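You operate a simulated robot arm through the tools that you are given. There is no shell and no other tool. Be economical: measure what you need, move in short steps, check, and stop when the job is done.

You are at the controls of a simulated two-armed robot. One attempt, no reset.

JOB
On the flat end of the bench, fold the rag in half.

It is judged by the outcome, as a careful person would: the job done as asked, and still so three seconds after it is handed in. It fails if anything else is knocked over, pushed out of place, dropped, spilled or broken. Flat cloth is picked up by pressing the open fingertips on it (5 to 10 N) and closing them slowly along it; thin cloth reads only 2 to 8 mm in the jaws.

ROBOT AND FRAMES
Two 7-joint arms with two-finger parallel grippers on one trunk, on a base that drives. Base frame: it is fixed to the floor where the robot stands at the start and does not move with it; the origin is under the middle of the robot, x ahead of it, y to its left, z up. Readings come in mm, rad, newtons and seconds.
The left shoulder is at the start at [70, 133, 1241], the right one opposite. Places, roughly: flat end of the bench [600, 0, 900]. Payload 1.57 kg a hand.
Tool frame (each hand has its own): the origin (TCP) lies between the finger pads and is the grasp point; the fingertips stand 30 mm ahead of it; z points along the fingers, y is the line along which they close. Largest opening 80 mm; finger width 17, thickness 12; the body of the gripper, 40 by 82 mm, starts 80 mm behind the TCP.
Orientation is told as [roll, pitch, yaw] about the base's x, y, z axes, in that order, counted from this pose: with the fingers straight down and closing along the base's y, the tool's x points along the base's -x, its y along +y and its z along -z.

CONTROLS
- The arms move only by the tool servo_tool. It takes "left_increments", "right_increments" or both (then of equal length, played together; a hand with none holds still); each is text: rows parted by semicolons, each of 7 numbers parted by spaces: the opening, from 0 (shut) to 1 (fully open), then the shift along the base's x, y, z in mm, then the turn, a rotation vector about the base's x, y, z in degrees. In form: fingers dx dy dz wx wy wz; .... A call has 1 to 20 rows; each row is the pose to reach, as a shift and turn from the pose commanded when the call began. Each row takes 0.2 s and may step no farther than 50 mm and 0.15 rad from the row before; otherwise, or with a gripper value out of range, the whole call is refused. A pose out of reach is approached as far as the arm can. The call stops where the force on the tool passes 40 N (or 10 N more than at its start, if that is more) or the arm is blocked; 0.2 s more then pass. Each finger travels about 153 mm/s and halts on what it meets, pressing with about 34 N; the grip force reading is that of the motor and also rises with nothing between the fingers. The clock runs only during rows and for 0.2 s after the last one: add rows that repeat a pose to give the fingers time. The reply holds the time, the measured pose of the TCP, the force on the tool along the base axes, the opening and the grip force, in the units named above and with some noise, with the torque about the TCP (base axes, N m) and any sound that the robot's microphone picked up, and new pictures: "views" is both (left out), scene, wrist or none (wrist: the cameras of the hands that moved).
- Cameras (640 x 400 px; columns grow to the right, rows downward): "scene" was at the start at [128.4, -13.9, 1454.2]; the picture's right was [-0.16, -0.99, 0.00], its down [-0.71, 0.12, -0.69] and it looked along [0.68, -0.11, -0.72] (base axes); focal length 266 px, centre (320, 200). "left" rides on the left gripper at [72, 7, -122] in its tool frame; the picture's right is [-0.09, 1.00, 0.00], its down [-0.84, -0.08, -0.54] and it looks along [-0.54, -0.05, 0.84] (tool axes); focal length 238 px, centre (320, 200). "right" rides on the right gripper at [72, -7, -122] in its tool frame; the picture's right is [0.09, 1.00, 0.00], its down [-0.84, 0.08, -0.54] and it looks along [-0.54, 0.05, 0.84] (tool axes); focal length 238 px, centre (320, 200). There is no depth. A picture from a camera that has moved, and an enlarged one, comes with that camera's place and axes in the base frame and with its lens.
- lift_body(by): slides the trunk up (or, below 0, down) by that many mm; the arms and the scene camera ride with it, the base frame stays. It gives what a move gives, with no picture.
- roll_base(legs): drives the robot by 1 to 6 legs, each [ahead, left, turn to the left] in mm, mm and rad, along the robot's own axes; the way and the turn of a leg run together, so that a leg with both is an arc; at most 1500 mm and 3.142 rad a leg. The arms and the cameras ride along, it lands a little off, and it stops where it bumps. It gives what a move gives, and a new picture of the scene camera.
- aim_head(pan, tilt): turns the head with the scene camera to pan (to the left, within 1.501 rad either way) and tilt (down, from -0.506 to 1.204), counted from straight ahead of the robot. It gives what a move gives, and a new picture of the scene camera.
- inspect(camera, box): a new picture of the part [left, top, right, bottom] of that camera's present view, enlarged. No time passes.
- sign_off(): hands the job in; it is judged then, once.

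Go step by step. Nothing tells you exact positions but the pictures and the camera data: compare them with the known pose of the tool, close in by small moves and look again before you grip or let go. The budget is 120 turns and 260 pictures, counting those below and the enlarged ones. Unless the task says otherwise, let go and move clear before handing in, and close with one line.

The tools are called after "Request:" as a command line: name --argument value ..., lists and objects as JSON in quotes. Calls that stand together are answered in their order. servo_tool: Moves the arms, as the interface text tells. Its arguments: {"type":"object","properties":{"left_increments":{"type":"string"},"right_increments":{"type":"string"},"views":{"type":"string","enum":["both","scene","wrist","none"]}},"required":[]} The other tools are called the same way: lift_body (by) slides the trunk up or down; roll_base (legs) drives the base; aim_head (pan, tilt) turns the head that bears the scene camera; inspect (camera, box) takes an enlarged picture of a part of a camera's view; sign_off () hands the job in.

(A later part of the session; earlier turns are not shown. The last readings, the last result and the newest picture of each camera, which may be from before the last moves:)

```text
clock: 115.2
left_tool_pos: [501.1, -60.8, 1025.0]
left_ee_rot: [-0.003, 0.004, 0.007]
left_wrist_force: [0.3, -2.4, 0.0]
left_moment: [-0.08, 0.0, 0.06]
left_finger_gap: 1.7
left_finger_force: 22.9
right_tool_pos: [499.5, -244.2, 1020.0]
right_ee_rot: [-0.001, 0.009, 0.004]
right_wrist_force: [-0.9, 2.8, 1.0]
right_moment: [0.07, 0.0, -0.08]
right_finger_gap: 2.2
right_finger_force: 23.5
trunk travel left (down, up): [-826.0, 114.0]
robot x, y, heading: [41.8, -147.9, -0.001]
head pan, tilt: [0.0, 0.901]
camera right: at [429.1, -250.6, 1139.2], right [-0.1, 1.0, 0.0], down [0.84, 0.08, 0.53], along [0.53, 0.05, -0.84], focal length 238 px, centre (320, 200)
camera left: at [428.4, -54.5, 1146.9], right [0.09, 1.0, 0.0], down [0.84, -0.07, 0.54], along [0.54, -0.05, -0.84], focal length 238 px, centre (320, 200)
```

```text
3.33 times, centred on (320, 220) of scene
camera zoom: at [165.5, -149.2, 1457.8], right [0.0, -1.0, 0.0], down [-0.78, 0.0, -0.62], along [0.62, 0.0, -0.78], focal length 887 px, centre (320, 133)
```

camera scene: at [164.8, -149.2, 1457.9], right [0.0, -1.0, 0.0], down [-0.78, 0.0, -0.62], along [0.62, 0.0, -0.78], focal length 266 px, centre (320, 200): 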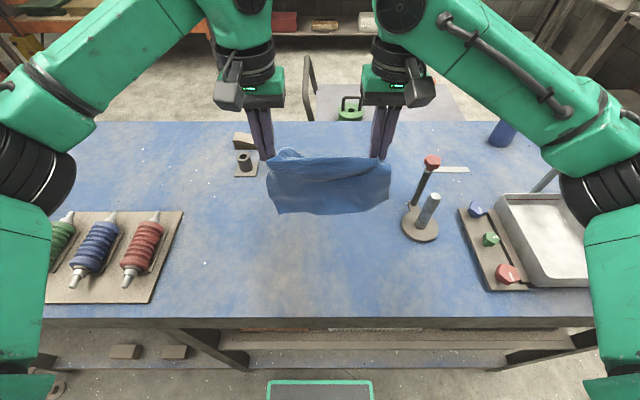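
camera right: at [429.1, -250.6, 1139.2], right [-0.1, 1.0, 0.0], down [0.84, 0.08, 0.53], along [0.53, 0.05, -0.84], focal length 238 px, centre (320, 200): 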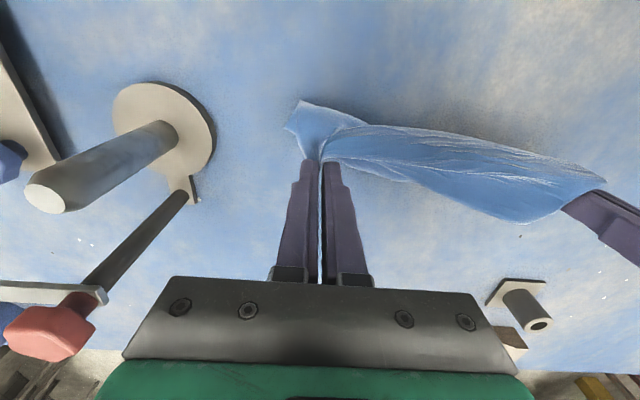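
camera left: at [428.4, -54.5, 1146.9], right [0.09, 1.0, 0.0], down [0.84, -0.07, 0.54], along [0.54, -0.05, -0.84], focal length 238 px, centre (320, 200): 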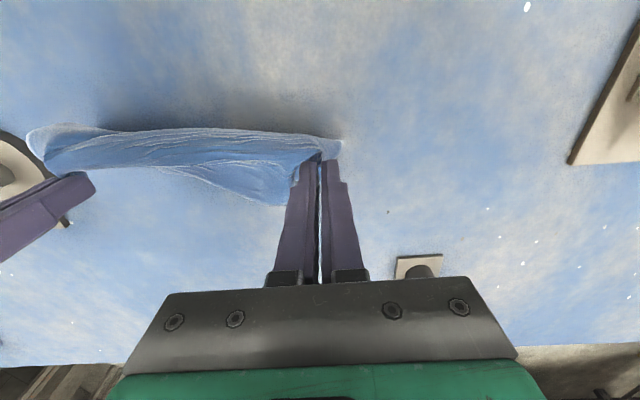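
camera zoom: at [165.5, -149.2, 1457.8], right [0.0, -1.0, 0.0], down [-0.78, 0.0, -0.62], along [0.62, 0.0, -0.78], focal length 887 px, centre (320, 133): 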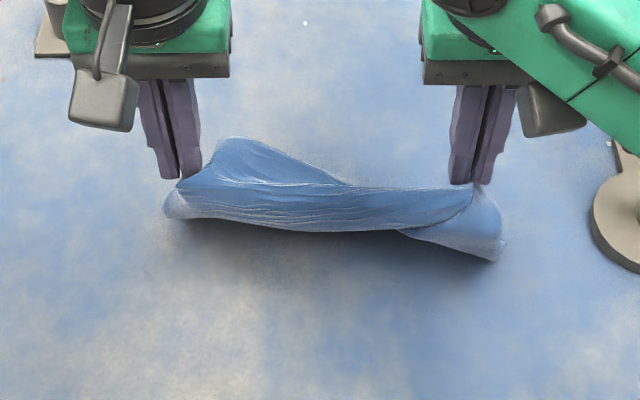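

The bottom is bunched this time. I'll reset cleanly: lift, bring the rag back over the near side, set its bottom edge down there and lay it out flat going forward.

Request:
servo_tool --left_increments "0 -8 0 25 0 0 0; 0 -18 0 50 0 0 0; 0 -30 0 75 0 0 0; 0 -42 0 100 0 0 0; 0 -54 0 125 0 0 0; 0 -66 0 145 0 0 0; 0 -78 0 155 0 0 0; 0 -85 0 155 0 0 0; 0 -90 0 155 0 0 0; 0 -90 0 155 0 0 0; 0 -90 0 140 0 0 0; 0 -90 0 120 0 0 0; 0 -90 0 100 0 0 0; 0 -90 0 85 0 0 0; 0 -88 0 72 0 0 0; 0 -82 0 62 0 0 0; 0 -82 0 62 0 0 0" --right_increments "0 -8 0 25 0 0 0; 0 -18 0 50 0 0 0; 0 -30 0 75 0 0 0; 0 -42 0 100 0 0 0; 0 -54 0 125 0 0 0; 0 -66 0 145 0 0 0; 0 -78 0 155 0 0 0; 0 -85 0 155 0 0 0; 0 -90 0 155 0 0 0; 0 -90 0 155 0 0 0; 0 -90 0 140 0 0 0; 0 -90 0 120 0 0 0; 0 -90 0 100 0 0 0; 0 -90 0 85 0 0 0; 0 -88 0 72 0 0 0; 0 -82 0 62 0 0 0; 0 -82 0 62 0 0 0" --views "none"

Request:
inspect --camera "scene" --box '[230, 160, 410, 320]'

```text
clock: 118.8
left_tool_pos: [417.2, -59.7, 1088.8]
left_ee_rot: [-0.003, 0.0, 0.008]
left_wrist_force: [0.0, -4.0, -0.9]
left_moment: [-0.07, 0.0, 0.09]
left_finger_gap: 1.7
left_finger_force: 23.4
right_tool_pos: [416.5, -245.3, 1081.8]
right_ee_rot: [0.001, 0.008, 0.004]
right_wrist_force: [0.7, 4.2, 0.4]
right_moment: [0.09, -0.01, -0.07]
right_finger_gap: 2.3
right_finger_force: 23.7
trunk travel left (down, up): [-826.0, 114.0]
robot x, y, heading: [42.6, -147.3, -0.002]
head pan, tilt: [0.0, 0.901]
```

```text
2.50 times, centred on (320, 240) of scene
camera zoom: at [164.8, -149.1, 1457.9], right [0.0, -1.0, 0.0], down [-0.78, 0.0, -0.62], along [0.62, 0.0, -0.78], focal length 665 px, centre (320, 100)
```

zoom: 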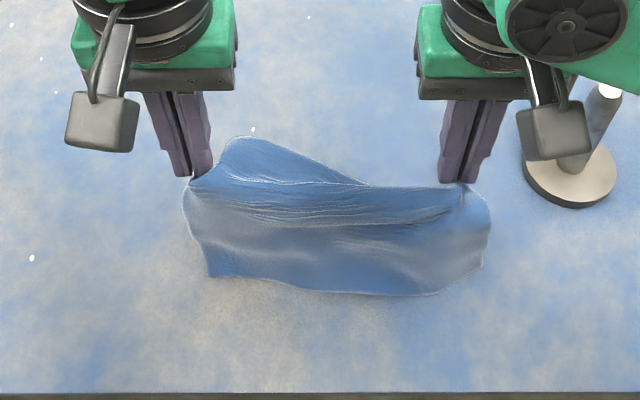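

The bottom edge is resting at x ≈ 392 near me. Now I lay the sheet out forward and down.

Request:
servo_tool --left_increments "0 3 0 -12 0 0 0; 0 8 0 -24 0 0 0; 0 15 0 -36 0 0 0; 0 24 0 -47 0 0 0; 0 34 0 -58 0 0 0; 0 46 0 -69 0 0 0; 0 58 0 -79 0 0 0; 0 71 0 -89 0 0 0; 0 84 0 -98 0 0 0; 0 97 0 -107 0 0 0; 0 110 0 -115 0 0 0; 0 122 0 -121 0 0 0; 0 132 0 -126 0 0 0; 0 140 0 -128 0 0 0; 0 140 0 -128 0 0 0" --right_increments "0 3 0 -12 0 0 0; 0 8 0 -24 0 0 0; 0 15 0 -36 0 0 0; 0 24 0 -47 0 0 0; 0 34 0 -57 0 0 0; 0 46 0 -67 0 0 0; 0 58 0 -76 0 0 0; 0 71 0 -85 0 0 0; 0 84 0 -94 0 0 0; 0 97 0 -102 0 0 0; 0 110 0 -109 0 0 0; 0 122 0 -115 0 0 0; 0 132 0 -119 0 0 0; 0 140 0 -121 0 0 0; 0 140 0 -121 0 0 0" --views "wrist"

Request:
inspect --camera "scene" --box '[230, 160, 410, 320]'

```text
clock: 122.0
left_tool_pos: [559.3, -59.9, 959.8]
left_ee_rot: [-0.005, 0.0, 0.007]
left_wrist_force: [0.2, -4.5, 1.1]
left_moment: [-0.19, 0.03, 0.11]
left_finger_gap: 1.7
left_finger_force: 23.8
right_tool_pos: [557.3, -245.6, 961.2]
right_ee_rot: [0.001, 0.008, 0.005]
right_wrist_force: [0.3, 4.3, 0.8]
right_moment: [0.11, -0.03, -0.08]
right_finger_gap: 2.2
right_finger_force: 24.4
trunk travel left (down, up): [-826.0, 114.0]
robot x, y, heading: [39.3, -145.0, -0.003]
head pan, tilt: [0.0, 0.901]
camera right: at [486.5, -252.0, 1080.3], right [-0.1, 1.0, 0.0], down [0.84, 0.08, 0.54], along [0.53, 0.05, -0.84], focal length 238 px, centre (320, 200)
camera left: at [486.6, -54.5, 1081.9], right [0.09, 1.0, 0.0], down [0.84, -0.07, 0.54], along [0.54, -0.05, -0.84], focal length 238 px, centre (320, 200)
```

right: 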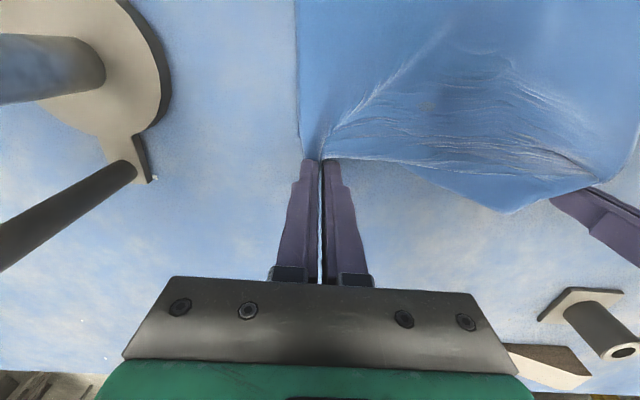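
left: 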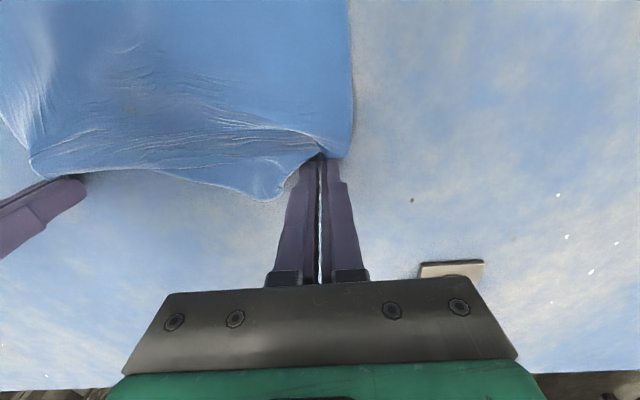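

```text
2.50 times, centred on (320, 240) of scene
camera zoom: at [164.3, -149.2, 1457.9], right [0.0, -1.0, 0.0], down [-0.78, 0.0, -0.62], along [0.62, 0.0, -0.78], focal length 665 px, centre (320, 100)
```

zoom: 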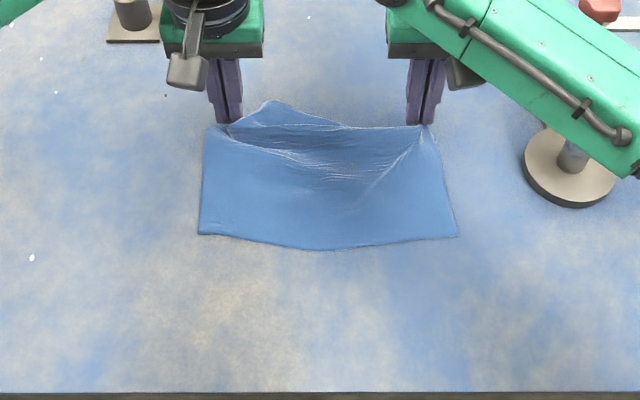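

It laid out nearly flat. I'll release both hands and rise straight up for a clean view.

Request:
servo_tool --left_increments "0 0 0 -4 0 0 0; 0.1 0 0 -4 0 0 0; 0.2 0 0 -4 0 0 0; 0.3 0 0 -2 0 0 0; 0.3 0 0 8 0 0 0; 0.3 0 0 25 0 0 0; 0.3 0 0 60 0 0 0; 0.3 0 20 100 0 0 0; 0.3 0 60 120 0 0 0; 0.3 0 100 125 0 0 0; 0.3 0 130 125 0 0 0" --right_increments "0 0 0 -4 0 0 0; 0.1 0 0 -4 0 0 0; 0.2 0 0 -4 0 0 0; 0.3 0 0 -2 0 0 0; 0.3 0 0 8 0 0 0; 0.3 0 0 25 0 0 0; 0.3 0 0 60 0 0 0; 0.3 0 0 100 0 0 0; 0.3 0 0 130 0 0 0; 0.3 -5 -20 165 0 0 0; 0.3 -10 -50 180 0 0 0" --views "both"

Request:
inspect --camera "scene" --box '[230, 160, 410, 280]'

```text
clock: 124.4
left_tool_pos: [557.3, 67.8, 1085.4]
left_ee_rot: [-0.003, 0.0, 0.005]
left_wrist_force: [-0.8, -0.2, 0.3]
left_moment: [0.03, -0.04, 0.03]
left_finger_gap: 23.9
left_finger_force: 0.1
right_tool_pos: [547.7, -295.1, 1140.4]
right_ee_rot: [-0.001, 0.008, 0.004]
right_wrist_force: [-0.8, -0.2, -0.5]
right_moment: [0.04, 0.0, 0.04]
right_finger_gap: 23.6
right_finger_force: 0.2
trunk travel left (down, up): [-826.0, 114.0]
robot x, y, heading: [41.0, -146.4, 0.001]
head pan, tilt: [0.0, 0.901]
camera scene: at [163.8, -150.3, 1457.9], right [0.0, -1.0, 0.0], down [-0.78, 0.0, -0.62], along [0.62, 0.0, -0.78], focal length 266 px, centre (320, 200)
camera right: at [477.5, -302.0, 1260.5], right [-0.1, 1.0, 0.0], down [0.84, 0.08, 0.54], along [0.53, 0.05, -0.84], focal length 238 px, centre (320, 200)
camera left: at [485.1, 75.1, 1207.0], right [0.09, 1.0, 0.0], down [0.84, -0.07, 0.54], along [0.54, -0.05, -0.84], focal length 238 px, centre (320, 200)
```

scene: 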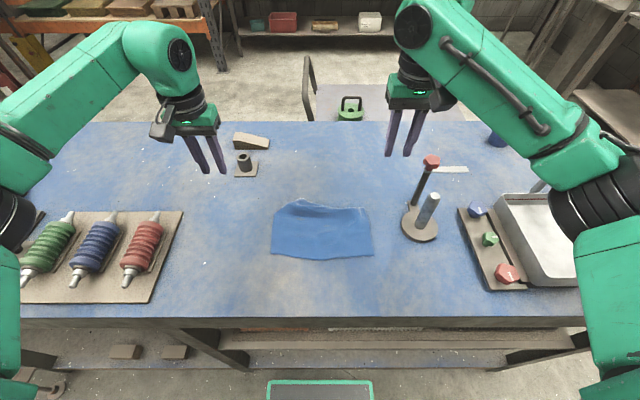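
right: 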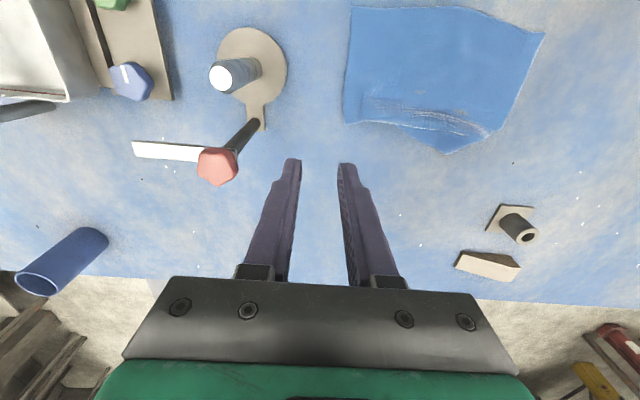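
left: 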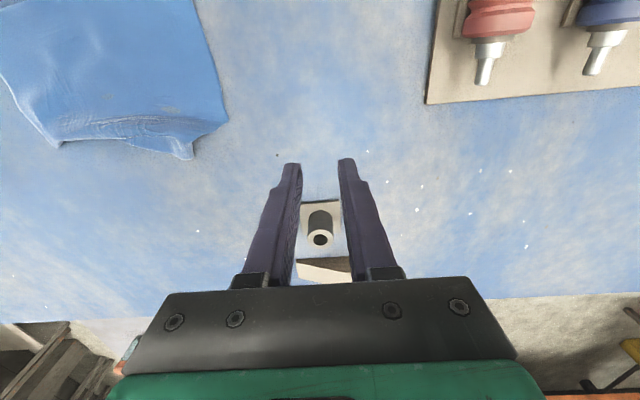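

```text
3.33 times, centred on (320, 220) of scene
camera zoom: at [163.8, -150.3, 1457.9], right [0.0, -1.0, 0.0], down [-0.78, 0.0, -0.62], along [0.62, 0.0, -0.78], focal length 887 px, centre (320, 133)
```

zoom: 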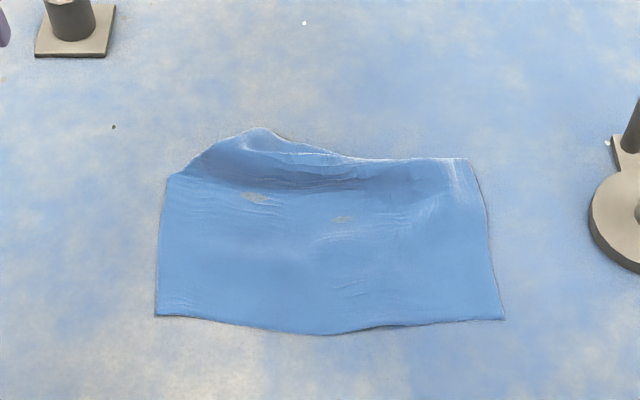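

This looks interesting: only about 130 mm deep, so part of the rag must be tucked underneath. I'll zoom in on the edges.

Request:
inspect --camera "scene" --box '[262, 200, 322, 265]'

Request:
inspect --camera "scene" --box '[325, 200, 385, 265]'

Request:
inspect --camera "right" --box '[330, 0, 560, 160]'

```text
6.15 times, centred on (292, 232) of scene
camera zoom: at [163.8, -150.3, 1457.9], right [0.0, -1.0, 0.0], down [-0.78, 0.0, -0.62], along [0.62, 0.0, -0.78], focal length 1638 px, centre (492, 0)
```

zoom: 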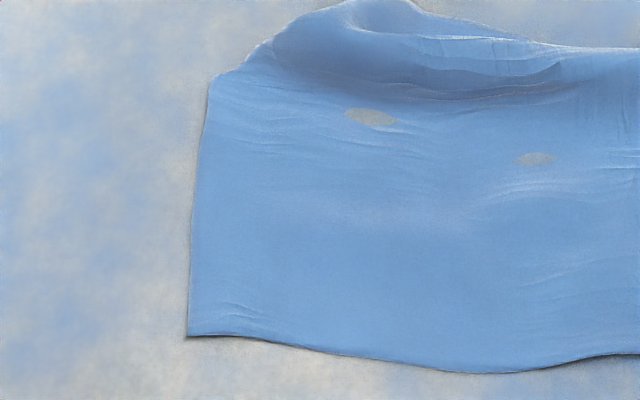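

```text
6.15 times, centred on (355, 232) of scene
camera zoom: at [163.8, -150.3, 1457.9], right [0.0, -1.0, 0.0], down [-0.78, 0.0, -0.62], along [0.62, 0.0, -0.78], focal length 1638 px, centre (105, 0)
```

zoom: 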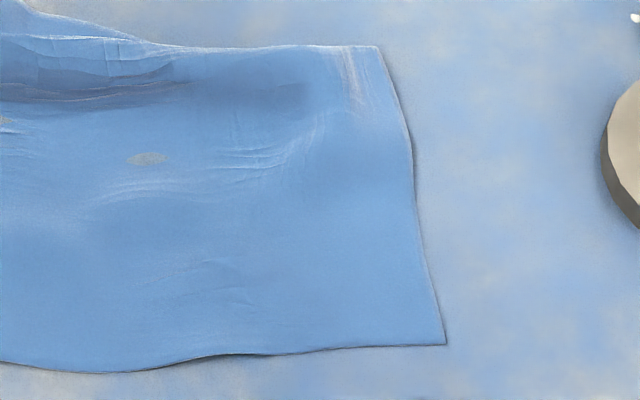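

```text
2.50 times, centred on (445, 80) of right
camera zoom: at [477.5, -302.0, 1260.5], right [-0.1, 1.0, 0.0], down [0.84, 0.08, 0.54], along [0.53, 0.05, -0.84], focal length 596 px, centre (8, 500)
```

zoom: 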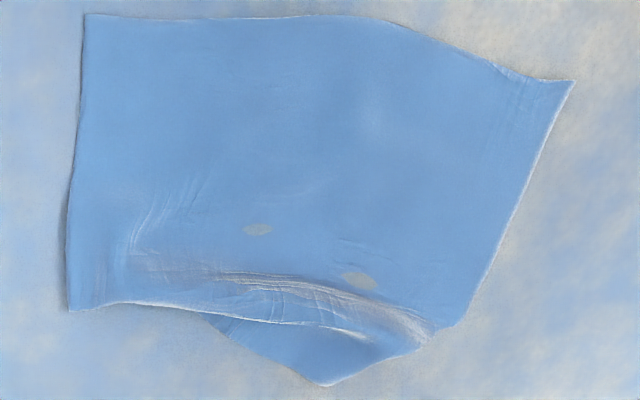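

The far strip (about 70 mm) is tucked under the sheet, with its left corner poking out at about [590,−95]. I'll grip that corner with the left hand and pull it out forward-left to flatten the rag.

Request:
servo_tool --left_increments "0.3 3 -25 0 0 0 0; 0.3 6 -50 0 0 0 0; 0.3 9 -80 0 0 0 0; 0.3 12 -110 -10 0 0 0; 0.3 16 -140 -30 0 0 0; 0.3 20 -165 -60 0 0 0; 0.3 21 -172 -95 0 0 0; 0.3 21 -172 -110 0 0 0; 0.3 21 -172 -122 0 0 0; 0.3 21 -172 -128 0 0 0; 0.3 21 -172 -128 0 0 0" --views "wrist"

Request:
inspect --camera "left" --box '[180, 60, 440, 220]'

```text
clock: 126.8
left_tool_pos: [579.5, -102.6, 956.3]
left_ee_rot: [-0.002, 0.0, 0.007]
left_wrist_force: [-0.3, 0.5, 1.0]
left_moment: [-0.01, -0.01, -0.01]
left_finger_gap: 24.0
left_finger_force: 0.0
right_tool_pos: [549.5, -294.9, 1140.3]
right_ee_rot: [-0.001, 0.008, 0.005]
right_wrist_force: [0.2, -0.7, -0.7]
right_moment: [-0.02, 0.01, 0.03]
right_finger_gap: 24.0
right_finger_force: 0.0
trunk travel left (down, up): [-826.0, 114.0]
robot x, y, heading: [38.8, -143.3, -0.004]
head pan, tilt: [0.0, 0.901]
camera left: at [507.7, -96.2, 1078.9], right [0.09, 1.0, 0.0], down [0.84, -0.07, 0.54], along [0.54, -0.05, -0.84], focal length 238 px, centre (320, 200)
```

left: 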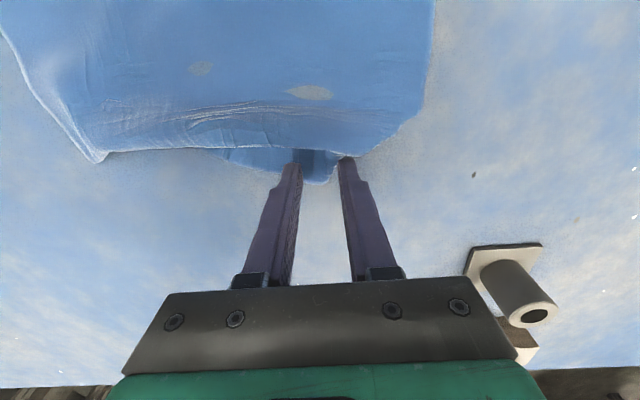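

```text
2.46 times, centred on (310, 140) of left
camera zoom: at [507.7, -96.2, 1078.9], right [0.09, 1.0, 0.0], down [0.84, -0.07, 0.54], along [0.54, -0.05, -0.84], focal length 587 px, centre (345, 348)
```

zoom: 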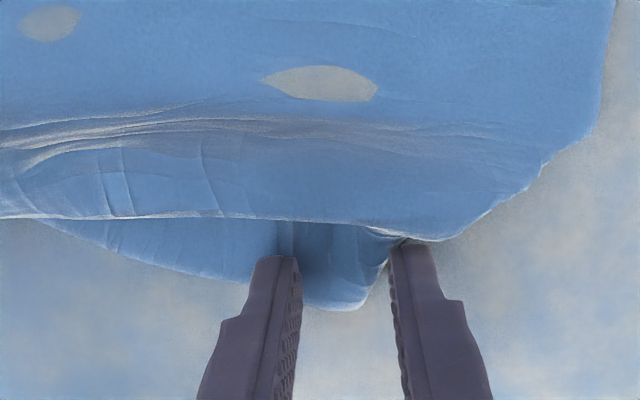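

The corner is right between the fingers; a small shift, press and close.

Request:
servo_tool --left_increments "0.3 0 -4 1 0 0 0; 0.3 1 -8 1 0 0 0; 0.3 1 -8 -3 0 0 0; 0.3 1 -8 -6 0 0 0; 0.3 1 -8 -8 0 0 0; 0.3 1 -8 -8.5 0 0 0; 0.27 1 -8 -8.5 0 0 0; 0.24 1 -8 -8.5 0 0 0; 0.21 1 -8 -8.5 0 0 0; 0.18 1 -8 -8.5 0 0 0; 0.15 1 -8 -8.5 0 0 0; 0.12 1 -8 -8.5 0 0 0; 0.09 1 -8 -8.5 0 0 0; 0.06 1 -8 -8.5 0 0 0; 0.03 1 -8 -8.5 0 0 0; 0 1 -8 -8.5 0 0 0; 0 1 -8 -8.5 0 0 0; 0 1 -8 -8.5 0 0 0" --views "wrist"

```text
clock: 130.6
left_tool_pos: [576.1, -110.4, 953.1]
left_ee_rot: [-0.003, -0.008, 0.006]
left_wrist_force: [0.2, 1.2, 36.4]
left_moment: [0.09, 0.19, 0.0]
left_finger_gap: 0.1
left_finger_force: 21.3
right_tool_pos: [543.5, -294.9, 1144.1]
right_ee_rot: [-0.002, 0.001, 0.004]
right_wrist_force: [1.6, -0.1, 0.4]
right_moment: [0.02, -0.01, 0.0]
right_finger_gap: 23.5
right_finger_force: 0.0
trunk travel left (down, up): [-826.0, 114.0]
robot x, y, heading: [41.1, -151.2, -0.004]
head pan, tilt: [0.0, 0.901]
camera left: at [503.6, -105.0, 1073.6], right [0.09, 1.0, 0.0], down [0.83, -0.07, 0.55], along [0.55, -0.05, -0.84], focal length 238 px, centre (320, 200)
```

left: 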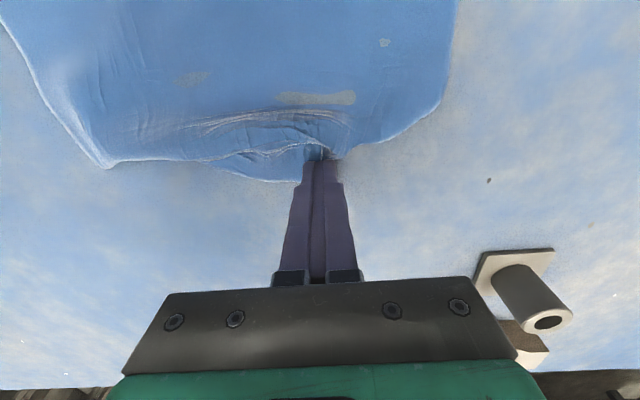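

It slipped (pressed too hard, too narrow). I'll lift, open wider and look.

Request:
servo_tool --left_increments "0 0 0 6 0 0 0; 0.25 0 0 14 0 0 0; 0.5 0 0 14 0 0 0; 0.5 0 0 14 0 0 0" --views "none"

Request:
inspect --camera "left" --box '[180, 60, 440, 220]'

```text
clock: 131.6
left_tool_pos: [580.8, -110.0, 961.0]
left_ee_rot: [-0.002, 0.003, 0.007]
left_wrist_force: [1.7, 0.5, -0.6]
left_moment: [0.02, 0.01, 0.01]
left_finger_gap: 40.0
left_finger_force: 0.1
right_tool_pos: [550.8, -293.4, 1140.9]
right_ee_rot: [0.0, 0.008, 0.003]
right_wrist_force: [0.7, -0.2, -0.7]
right_moment: [0.02, 0.0, -0.01]
right_finger_gap: 24.0
right_finger_force: 0.1
trunk travel left (down, up): [-826.0, 114.0]
robot x, y, heading: [45.3, -149.2, 0.002]
head pan, tilt: [0.0, 0.901]
```

```text
2.46 times, centred on (310, 140) of left
camera zoom: at [509.3, -103.8, 1083.3], right [0.09, 1.0, 0.0], down [0.84, -0.07, 0.54], along [0.54, -0.05, -0.84], focal length 587 px, centre (345, 348)
```

zoom: 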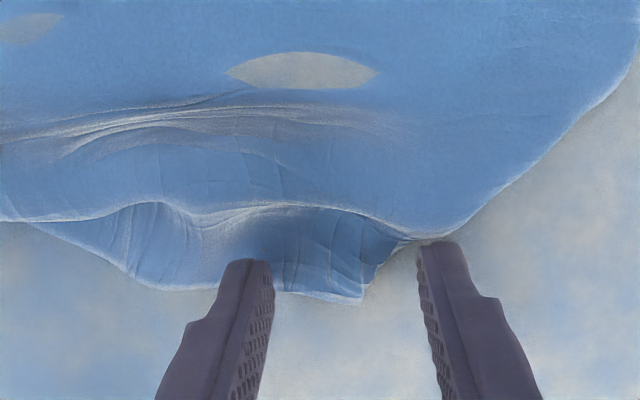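

Request:
servo_tool --left_increments "0.5 -3 -13 0 0 0 0; 0.5 -5 -25 0 0 0 0; 0.5 -5 -25 -5 0 0 0; 0.5 -5 -25 -8 0 0 0; 0.5 -5 -25 -10 0 0 0; 0.5 -5 -25 -11.5 0 0 0; 0.5 -5 -25 -11.5 0 0 0" --views "none"

Request:
inspect --camera "left" --box '[180, 60, 440, 220]'

```text
clock: 133.2
left_tool_pos: [575.6, -136.3, 952.7]
left_ee_rot: [-0.003, -0.003, 0.008]
left_wrist_force: [3.6, 0.7, 15.1]
left_moment: [0.45, -0.11, -0.12]
left_finger_gap: 40.6
left_finger_force: 0.3
right_tool_pos: [547.6, -293.9, 1141.6]
right_ee_rot: [0.0, 0.007, 0.004]
right_wrist_force: [0.2, 0.3, -0.2]
right_moment: [-0.02, 0.04, -0.02]
right_finger_gap: 23.8
right_finger_force: 0.1
trunk travel left (down, up): [-826.0, 114.0]
robot x, y, heading: [42.5, -145.4, 0.001]
head pan, tilt: [0.0, 0.901]
```

```text
2.46 times, centred on (310, 140) of left
camera zoom: at [503.0, -129.6, 1074.1], right [0.09, 1.0, 0.0], down [0.84, -0.07, 0.54], along [0.54, -0.05, -0.84], focal length 587 px, centre (345, 348)
```

zoom: 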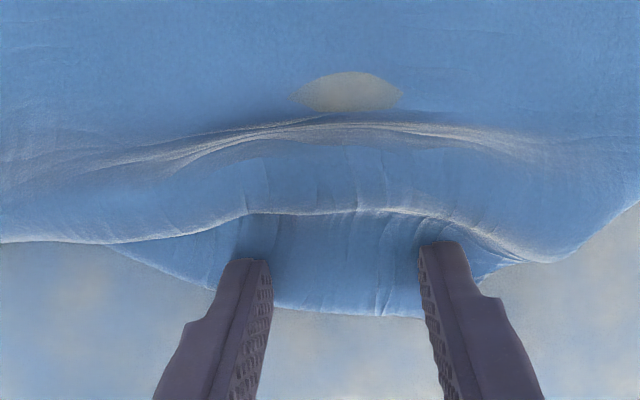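

Good: both fingertips are now on the single exposed layer. Closing slowly.

Request:
servo_tool --left_increments "0.47 0 0 0.5 0 0 0; 0.44 0 0 0.5 0 0 0; 0.41 0 0 0.5 0 0 0; 0.38 0 0 0.5 0 0 0; 0.35 0 0 0.5 0 0 0; 0.32 0 0 0.5 0 0 0; 0.29 0 0 0.5 0 0 0; 0.26 0 0 0.5 0 0 0; 0.23 0 0 0.5 0 0 0; 0.2 0 0 0.5 0 0 0; 0.17 0 0 0.5 0 0 0; 0.14 0 0 0.5 0 0 0; 0.11 0 0 0.5 0 0 0; 0.08 0 0 0.5 0 0 0; 0.05 0 0 0.5 0 0 0; 0.02 0 0 0.5 0 0 0; 0 0 0 0.5 0 0 0; 0 0 0 0.5 0 0 0; 0 0 0 0.5 0 0 0" --views "wrist"

```text
clock: 137.2
left_tool_pos: [573.4, -135.2, 952.7]
left_ee_rot: [-0.002, -0.002, 0.008]
left_wrist_force: [0.3, 3.7, 16.0]
left_moment: [0.2, -0.03, -0.01]
left_finger_gap: 0.0
left_finger_force: 21.4
right_tool_pos: [546.8, -295.3, 1142.1]
right_ee_rot: [-0.001, 0.004, 0.004]
right_wrist_force: [-0.4, -1.2, 0.7]
right_moment: [0.0, -0.01, -0.01]
right_finger_gap: 24.0
right_finger_force: 0.0
trunk travel left (down, up): [-826.0, 114.0]
robot x, y, heading: [40.9, -146.3, -0.004]
head pan, tilt: [0.0, 0.901]
camera left: at [501.8, -128.6, 1074.1], right [0.09, 1.0, 0.0], down [0.84, -0.07, 0.54], along [0.54, -0.05, -0.84], focal length 238 px, centre (320, 200)
```

left: 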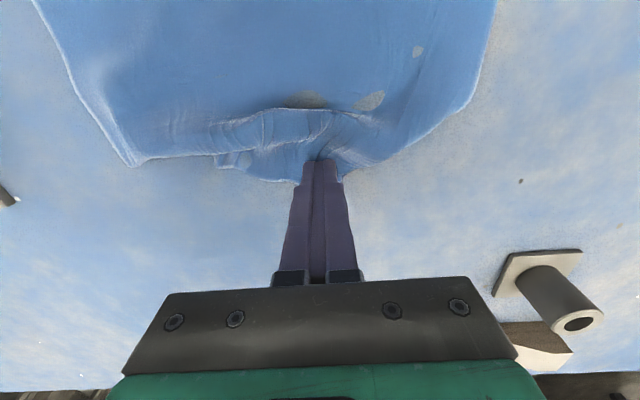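

It slipped again, but pressed closed fingertips can simply drag the flap out from under. I'll try dragging it forward.

Request:
servo_tool --left_increments "0 5 2 0 0 0 0; 0 10 4 0 0 0 0; 0 15 6 0 0 0 0; 0 20 8 0 0 0 0; 0 25 10 0 0 0 0; 0 30 13 0 0 0 0; 0 35 16 0 0 0 0; 0 40 19 0 0 0 0; 0 40 19 10 0 0 0; 0 40 19 40 0 0 0; 0 40 50 80 0 0 0; 0 30 95 100 0 0 0; 0 20 140 110 0 0 0" --views "scene"

Request:
inspect --camera "scene" --box '[230, 160, 410, 280]'

```text
refused: row 11 steps farther than a row can; nothing moved
```

```text
3.33 times, centred on (320, 220) of scene
camera zoom: at [161.9, -148.2, 1458.2], right [0.0, -1.0, 0.0], down [-0.78, 0.0, -0.62], along [0.62, 0.0, -0.78], focal length 887 px, centre (320, 133)
```

zoom: 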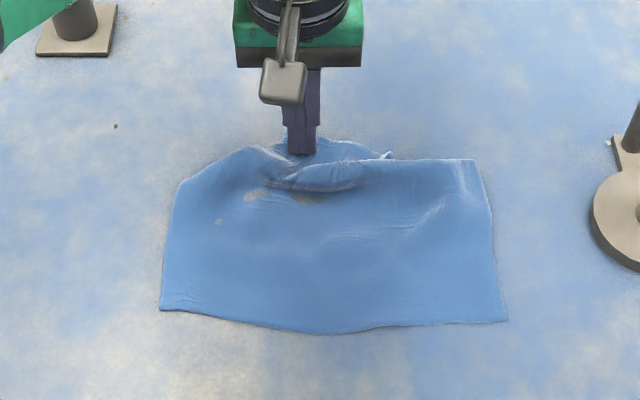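

Request:
servo_tool --left_increments "0 5 1 0 0 0 0; 0 10 2 0 0 0 0; 0 15 3 0 0 0 0; 0 20 4 0 0 0 0; 0 25 5 0 0 0 0; 0 30 6 0 0 0 0; 0 35 7 0 0 0 0; 0 40 8 0 0 0 0; 0 40 8 10 0 0 0; 0 40 10 40 0 0 0; 0 40 30 75 0 0 0; 0 35 65 95 0 0 0; 0 30 105 105 0 0 0; 0 25 145 110 0 0 0" --views "none"

Request:
inspect --camera "scene" --box '[230, 160, 410, 280]'

```text
clock: 140.2
left_tool_pos: [599.4, 11.0, 1061.9]
left_ee_rot: [-0.003, 0.0, 0.005]
left_wrist_force: [0.1, 0.7, -0.2]
left_moment: [-0.02, 0.02, -0.01]
left_finger_gap: 0.0
left_finger_force: 21.4
left hand out of reach, approached as far as the arm can: row 8, 9
right_tool_pos: [549.0, -293.8, 1140.1]
right_ee_rot: [-0.001, 0.006, 0.005]
right_wrist_force: [-0.4, 0.1, -0.1]
right_moment: [0.0, -0.03, 0.01]
right_finger_gap: 23.9
right_finger_force: 0.1
trunk travel left (down, up): [-826.0, 114.0]
robot x, y, heading: [40.0, -148.6, 0.001]
head pan, tilt: [0.0, 0.901]
```

```text
3.33 times, centred on (320, 220) of scene
camera zoom: at [164.6, -146.9, 1457.9], right [0.0, -1.0, 0.0], down [-0.78, 0.0, -0.62], along [0.62, 0.0, -0.78], focal length 887 px, centre (320, 133)
```

zoom: 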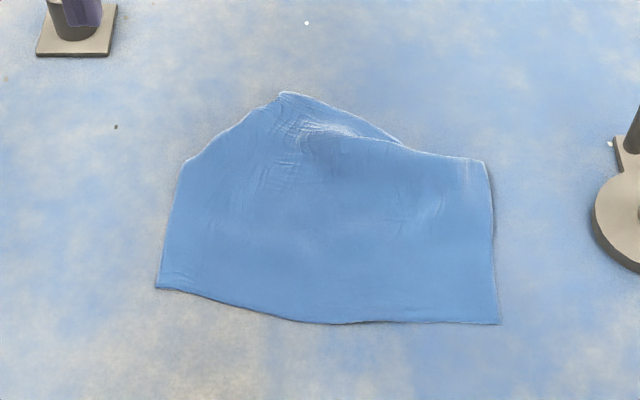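

Dragging with pressed fingertips works very well. I'll look at the new state from the right wrist camera.

Request:
inspect --camera "right" --box '[330, 0, 590, 190]'

Request:
inspect --camera "left" --box '[0, 0, 260, 220]'

```text
2.11 times, centred on (460, 95) of right
camera zoom: at [478.2, -298.9, 1260.6], right [-0.1, 1.0, 0.0], down [0.84, 0.08, 0.54], along [0.53, 0.05, -0.84], focal length 502 px, centre (25, 421)
```

zoom: 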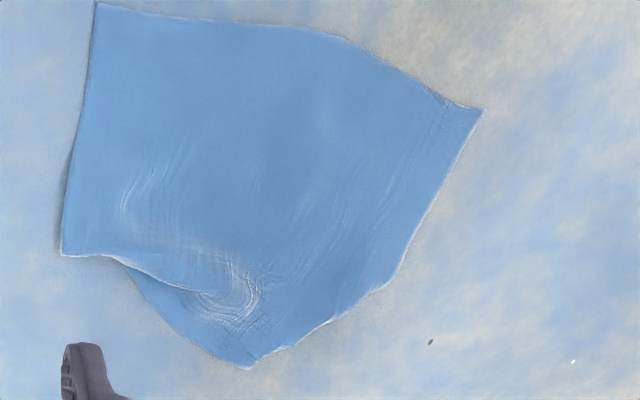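

```text
1.82 times, centred on (130, 110) of left
camera zoom: at [527.3, 17.2, 1183.5], right [0.09, 1.0, 0.0], down [0.84, -0.07, 0.54], along [0.54, -0.05, -0.84], focal length 433 px, centre (666, 364)
```

zoom: 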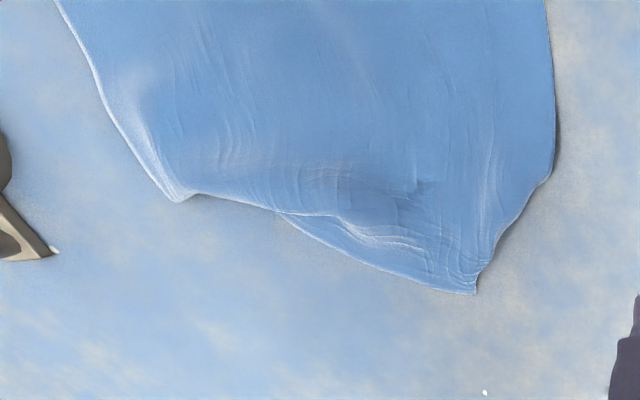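

The left half is out; the right strip is still tucked. I'll drive 40 mm closer for reach, then drag the exposed part out with the right hand.

Request:
roll_base --legs '[[40, 0, 0]]'

Request:
inspect --camera "scene" --box '[230, 160, 410, 280]'

```text
clock: 141.1
left_tool_pos: [633.2, 7.8, 1066.3]
left_ee_rot: [-0.001, -0.006, 0.008]
left_wrist_force: [-0.5, -0.5, -0.6]
left_moment: [0.01, -0.05, -0.02]
left_finger_gap: 0.1
left_finger_force: 20.9
right_tool_pos: [582.3, -294.5, 1143.0]
right_ee_rot: [0.0, -0.001, 0.004]
right_wrist_force: [-0.6, 0.7, 0.1]
right_moment: [0.0, -0.09, -0.01]
right_finger_gap: 24.0
right_finger_force: 0.1
trunk travel left (down, up): [-826.0, 114.0]
robot x, y, heading: [79.3, -148.3, -0.004]
head pan, tilt: [0.0, 0.901]
camera scene: at [195.5, -149.6, 1458.8], right [0.0, -1.0, 0.0], down [-0.78, 0.0, -0.63], along [0.63, 0.0, -0.78], focal length 266 px, centre (320, 200)
```

scene: 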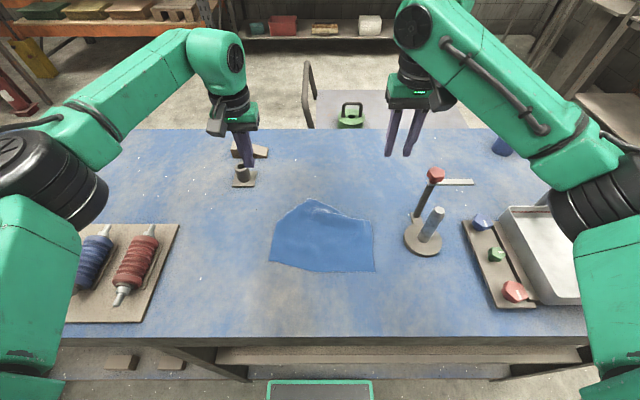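

```text
3.33 times, centred on (320, 220) of scene
camera zoom: at [195.5, -149.6, 1458.8], right [0.0, -1.0, 0.0], down [-0.78, 0.0, -0.63], along [0.63, 0.0, -0.78], focal length 887 px, centre (320, 133)
```

zoom: 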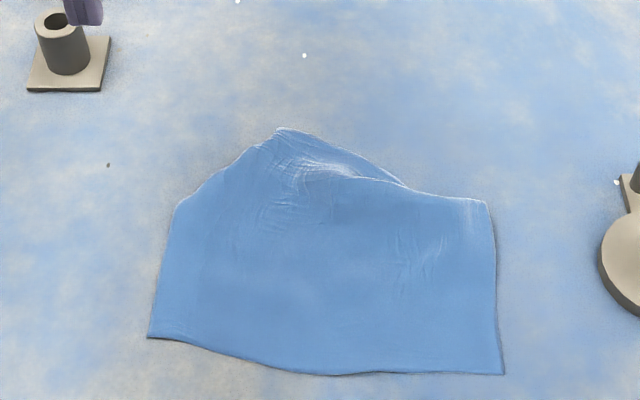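

Now the right hand, closed, goes over the exposed flap at about [584,−186].

Request:
servo_tool --right_increments "0 -2 30 0 0 0 0; 0 -3 60 -5 0 0 0; 0 -4 90 -20 0 0 0; 0 -4 108 -50 0 0 0; 0 -4 108 -90 0 0 0; 0 -4 108 -130 0 0 0; 0 -4 108 -160 0 0 0; 0 -4 108 -173 0 0 0; 0 -4 108 -173 0 0 0" --views "wrist"

Request:
inspect --camera "right" --box '[220, 80, 480, 240]'

```text
clock: 143.1
left_tool_pos: [640.2, 7.9, 1062.0]
left_ee_rot: [-0.001, 0.0, 0.006]
left_wrist_force: [0.3, -0.2, 0.0]
left_moment: [-0.02, 0.02, -0.01]
left_finger_gap: 0.0
left_finger_force: 21.0
right_tool_pos: [583.5, -188.3, 967.7]
right_ee_rot: [0.0, 0.007, 0.003]
right_wrist_force: [0.1, -0.3, -0.4]
right_moment: [-0.03, 0.0, 0.03]
right_finger_gap: 0.0
right_finger_force: 21.6
trunk travel left (down, up): [-826.0, 114.0]
robot x, y, heading: [76.8, -146.2, -0.003]
head pan, tilt: [0.0, 0.901]
camera right: at [513.3, -193.2, 1087.6], right [-0.1, 1.0, 0.0], down [0.84, 0.08, 0.54], along [0.53, 0.05, -0.84], focal length 238 px, centre (320, 200)
```

right: 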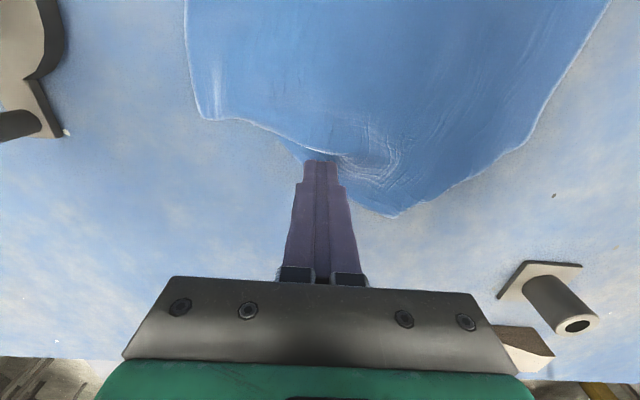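

```text
2.46 times, centred on (350, 160) of right
camera zoom: at [513.3, -193.2, 1087.6], right [-0.1, 1.0, 0.0], down [0.84, 0.08, 0.54], along [0.53, 0.05, -0.84], focal length 587 px, centre (246, 298)
```

zoom: 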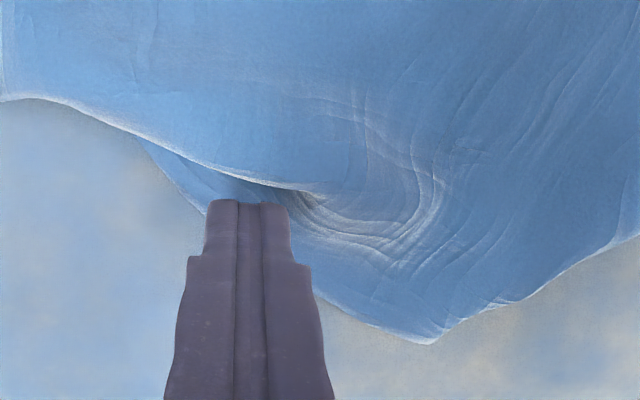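

Request:
servo_tool --right_increments "0 0 2 -8 0 0 0; 0 0 2 -13 0 0 0; 0 0 2 -16 0 0 0; 0 0 2 -18 0 0 0; 0 3 -1 -18 0 0 0; 0 7 -5 -18 0 0 0; 0 11 -9 -18 0 0 0; 0 15 -13 -18 0 0 0; 0 19 -17 -18 0 0 0; 0 23 -21 -18 0 0 0; 0 27 -25 -18 0 0 0; 0 31 -30 -18 0 0 0; 0 35 -35 -18 0 0 0; 0 39 -40 -18 0 0 0; 0 39 -40 -5 0 0 0; 0 39 -40 25 0 0 0; 0 39 -45 60 0 0 0" --views "wrist"

Request:
inspect --camera "scene" --box '[230, 160, 410, 280]'

```text
clock: 146.7
left_tool_pos: [638.9, 8.4, 1062.1]
left_ee_rot: [-0.001, -0.001, 0.007]
left_wrist_force: [-0.6, -0.4, 0.9]
left_moment: [-0.04, -0.02, -0.01]
left_finger_gap: 0.0
left_finger_force: 20.9
right_tool_pos: [621.0, -231.2, 1027.4]
right_ee_rot: [-0.001, 0.008, 0.004]
right_wrist_force: [0.0, -0.4, 0.3]
right_moment: [-0.02, 0.0, 0.04]
right_finger_gap: 0.0
right_finger_force: 21.1
trunk travel left (down, up): [-826.0, 114.0]
robot x, y, heading: [78.5, -147.4, 0.002]
head pan, tilt: [0.0, 0.901]
camera right: at [551.3, -237.3, 1149.0], right [-0.1, 1.0, 0.0], down [0.84, 0.08, 0.53], along [0.53, 0.05, -0.84], focal length 238 px, centre (320, 200)
```

right: 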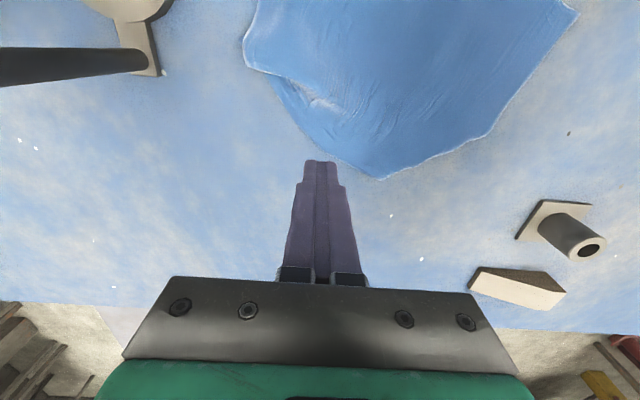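

```text
3.33 times, centred on (320, 220) of scene
camera zoom: at [204.1, -149.5, 1457.8], right [0.0, -1.0, 0.0], down [-0.78, 0.0, -0.62], along [0.62, 0.0, -0.78], focal length 887 px, centre (320, 133)
```

zoom: 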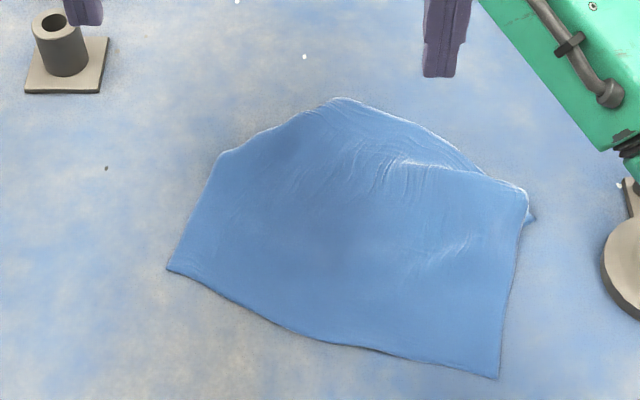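

Nearly flat: only a thin triangle at the far-right corner is still tucked. One more drag from the exposed strip at [620,−229], forward-right.

Request:
servo_tool --right_increments "0 -2 2 -30 0 0 0; 0 -2 2 -55 0 0 0; 0 -2 2 -68 0 0 0; 0 -2 2 -74 0 0 0; 0 -2 2 -78 0 0 0; 0 2 -1 -78 0 0 0; 0 6 -4 -78 0 0 0; 0 10 -7 -78 0 0 0; 0 14 -10 -78 0 0 0; 0 18 -13 -78 0 0 0; 0 22 -16 -78 0 0 0; 0 26 -19 -78 0 0 0; 0 30 -22 -78 0 0 0; 0 34 -25 -78 0 0 0; 0 34 -25 -65 0 0 0; 0 34 -25 -35 0 0 0; 0 25 -25 0 0 0 0; 0 5 -20 30 0 0 0; 0 -10 0 60 0 0 0" --views "wrist"

Request:
inspect --camera "scene" --box '[230, 160, 410, 280]'

```text
clock: 150.7
left_tool_pos: [637.6, 10.9, 1061.7]
left_ee_rot: [-0.005, -0.001, 0.007]
left_wrist_force: [0.2, 0.8, -0.6]
left_moment: [-0.01, 0.0, 0.01]
left_finger_gap: 0.0
left_finger_force: 21.4
right_tool_pos: [609.2, -232.6, 1087.1]
right_ee_rot: [-0.003, 0.008, 0.005]
right_wrist_force: [0.6, 0.5, -0.3]
right_moment: [-0.05, -0.01, 0.0]
right_finger_gap: 0.2
right_finger_force: 21.5
trunk travel left (down, up): [-826.0, 114.0]
robot x, y, heading: [82.0, -148.4, -0.002]
head pan, tilt: [0.0, 0.901]
camera right: at [538.8, -237.4, 1207.7], right [-0.1, 1.0, 0.0], down [0.84, 0.08, 0.54], along [0.53, 0.05, -0.84], focal length 238 px, centre (320, 200)
```

right: 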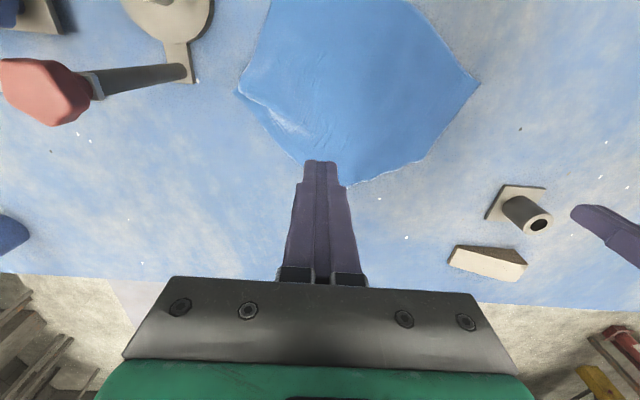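

```text
3.33 times, centred on (320, 220) of scene
camera zoom: at [202.9, -147.5, 1457.9], right [0.0, -1.0, 0.0], down [-0.78, 0.0, -0.62], along [0.62, 0.0, -0.78], focal length 887 px, centre (320, 133)
```

zoom: 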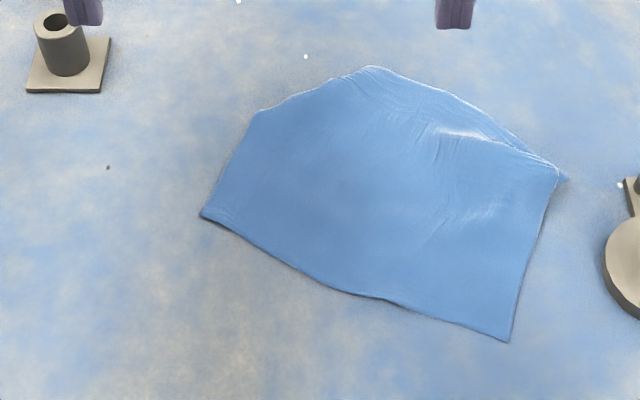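

The rag is now practically flat but turned. I'll pin its near-right corner with the right fingertips and drag the left corner toward me with the left, to square it up.

Request:
servo_tool --left_increments "0 -12 -18 0 0 0 0; 0 -24 -36 0 0 0 0; 0 -36 -54 0 0 0 0; 0 -48 -72 -15 0 0 0; 0 -60 -90 -40 0 0 0; 0 -68 -103 -70 0 0 0; 0 -68 -103 -97 0 0 0; 0 -68 -103 -104 0 0 0; 0 -68 -103 -109 0 0 0; 0 -68 -103 -112 0 0 0" --right_increments "0 -25 -5 0 0 0 0; 0 -50 -10 0 0 0 0; 0 -75 -15 0 0 0 0; 0 -100 -20 -20 0 0 0; 0 -125 -25 -50 0 0 0; 0 -132 -25 -85 0 0 0; 0 -132 -25 -115 0 0 0; 0 -132 -25 -128 0 0 0; 0 -132 -25 -134 0 0 0; 0 -132 -25 -137 0 0 0" --views "scene"

```text
clock: 152.9
left_tool_pos: [570.4, -95.9, 951.7]
left_ee_rot: [-0.003, -0.004, 0.009]
left_wrist_force: [1.5, 0.4, 8.5]
left_moment: [0.05, -0.05, 0.0]
left_finger_gap: 0.1
left_finger_force: 21.3
right_tool_pos: [479.8, -256.7, 950.7]
right_ee_rot: [0.0, 0.004, 0.002]
right_wrist_force: [1.6, 0.1, 4.9]
right_moment: [-0.01, -0.03, 0.0]
right_finger_gap: 0.0
right_finger_force: 21.0
trunk travel left (down, up): [-826.0, 114.0]
robot x, y, heading: [80.8, -149.3, -0.001]
head pan, tilt: [0.0, 0.901]
camera scene: at [202.1, -149.3, 1458.4], right [0.0, -1.0, 0.0], down [-0.78, 0.0, -0.62], along [0.62, 0.0, -0.78], focal length 266 px, centre (320, 200)
```

scene: 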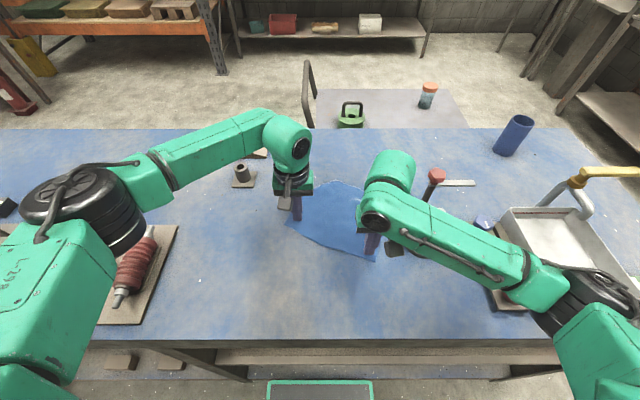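

Contact on both. Dragging the left corner round toward me.

Request:
servo_tool --left_increments "0 -4 1 -1 0 0 0; 0 -10 4 -1 0 0 0; 0 -16 7 -1 0 0 0; 0 -22 9 -1 0 0 0; 0 -28 11 -1 0 0 0; 0 -34 13 -1 0 0 0; 0 -40 15 -1 0 0 0; 0 -46 16 -1 0 0 0; 0 -52 18 -1 0 0 0; 0 -58 19 -1 0 0 0; 0 -64 20 -1 0 0 0; 0 -70 21 -1 0 0 0; 0 -76 22 -1 0 0 0; 0 -82 22 -1 0 0 0; 0 -90 23 -1 0 0 0; 0 -95 23 -1 0 0 0" --right_increments "0 0 0 -1 0 0 0; 0 0 0 -1 0 0 0; 0 0 0 -1 0 0 0; 0 0 0 -1 0 0 0; 0 0 0 -1 0 0 0; 0 0 0 -1 0 0 0; 0 0 0 -1 0 0 0; 0 0 0 -1 0 0 0; 0 0 0 -1 0 0 0; 0 0 0 -1 0 0 0; 0 0 0 -1 0 0 0; 0 0 0 -1 0 0 0; 0 0 0 -1 0 0 0; 0 0 0 -1 0 0 0; 0 0 0 -1 0 0 0; 0 0 0 -1 0 0 0" --views "none"

Request:
inspect --camera "scene" --box '[230, 160, 410, 300]'

```text
clock: 156.3
left_tool_pos: [473.6, -71.8, 951.1]
left_ee_rot: [-0.005, -0.005, 0.007]
left_wrist_force: [8.6, -4.2, 27.0]
left_moment: [0.07, -0.26, 0.02]
left_finger_gap: 0.1
left_finger_force: 21.4
right_tool_pos: [479.1, -256.1, 951.3]
right_ee_rot: [0.001, 0.004, 0.003]
right_wrist_force: [5.8, 2.5, 31.8]
right_moment: [0.07, -0.17, 0.05]
right_finger_gap: 0.0
right_finger_force: 21.3
trunk travel left (down, up): [-826.0, 114.0]
robot x, y, heading: [78.7, -151.6, -0.003]
head pan, tilt: [0.0, 0.901]
```

```text
2.86 times, centred on (320, 230) of scene
camera zoom: at [199.6, -149.4, 1458.4], right [0.0, -1.0, 0.0], down [-0.78, 0.0, -0.62], along [0.62, 0.0, -0.78], focal length 760 px, centre (320, 114)
```

zoom: 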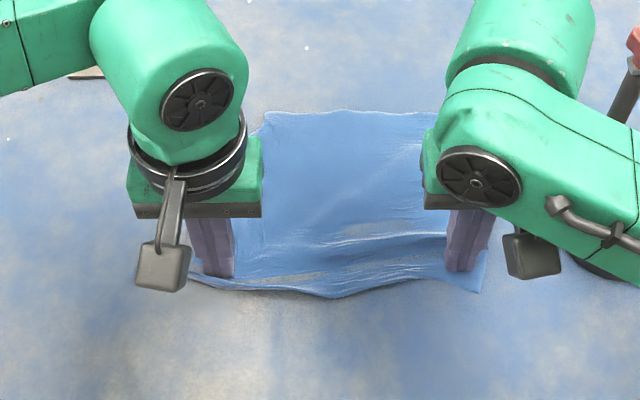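

The rag is square now. I'll raise both hands straight up and look.

Request:
servo_tool --left_increments "0 0 0 5 0 0 0; 0 0 0 20 0 0 0; 0 0 0 50 0 0 0; 0 0 20 85 0 0 0; 0 0 60 95 0 0 0; 0 0 100 95 0 0 0" --right_increments "0 0 0 5 0 0 0; 0 0 0 20 0 0 0; 0 0 0 60 0 0 0; 0 0 0 100 0 0 0; 0 0 -20 140 0 0 0; 0 0 -60 150 0 0 0" --views "none"

Request:
inspect --camera "scene" --box '[230, 160, 410, 280]'

```text
clock: 157.7
left_tool_pos: [474.3, 29.0, 1044.8]
left_ee_rot: [-0.001, -0.001, 0.004]
left_wrist_force: [-0.1, -0.6, 0.4]
left_moment: [-0.01, -0.02, 0.01]
left_finger_gap: 0.0
left_finger_force: 21.3
right_tool_pos: [480.2, -316.4, 1102.4]
right_ee_rot: [0.0, 0.007, 0.005]
right_wrist_force: [0.1, -0.2, 0.8]
right_moment: [0.0, -0.04, 0.02]
right_finger_gap: 0.0
right_finger_force: 21.6
trunk travel left (down, up): [-826.0, 114.0]
robot x, y, heading: [80.4, -146.9, -0.005]
head pan, tilt: [0.0, 0.901]
```

```text
3.33 times, centred on (320, 220) of scene
camera zoom: at [202.1, -149.8, 1458.1], right [0.0, -1.0, 0.0], down [-0.78, 0.0, -0.62], along [0.62, 0.0, -0.78], focal length 887 px, centre (320, 133)
```

zoom: 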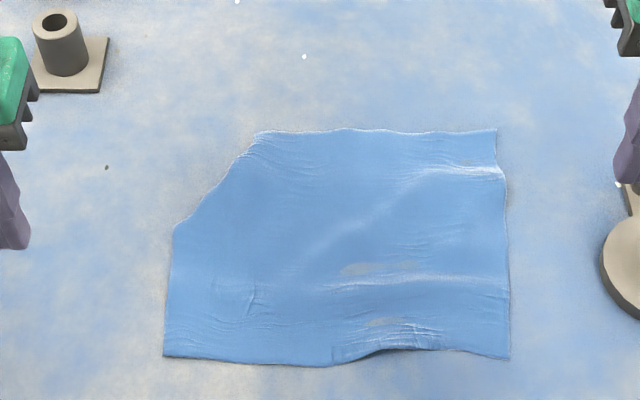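

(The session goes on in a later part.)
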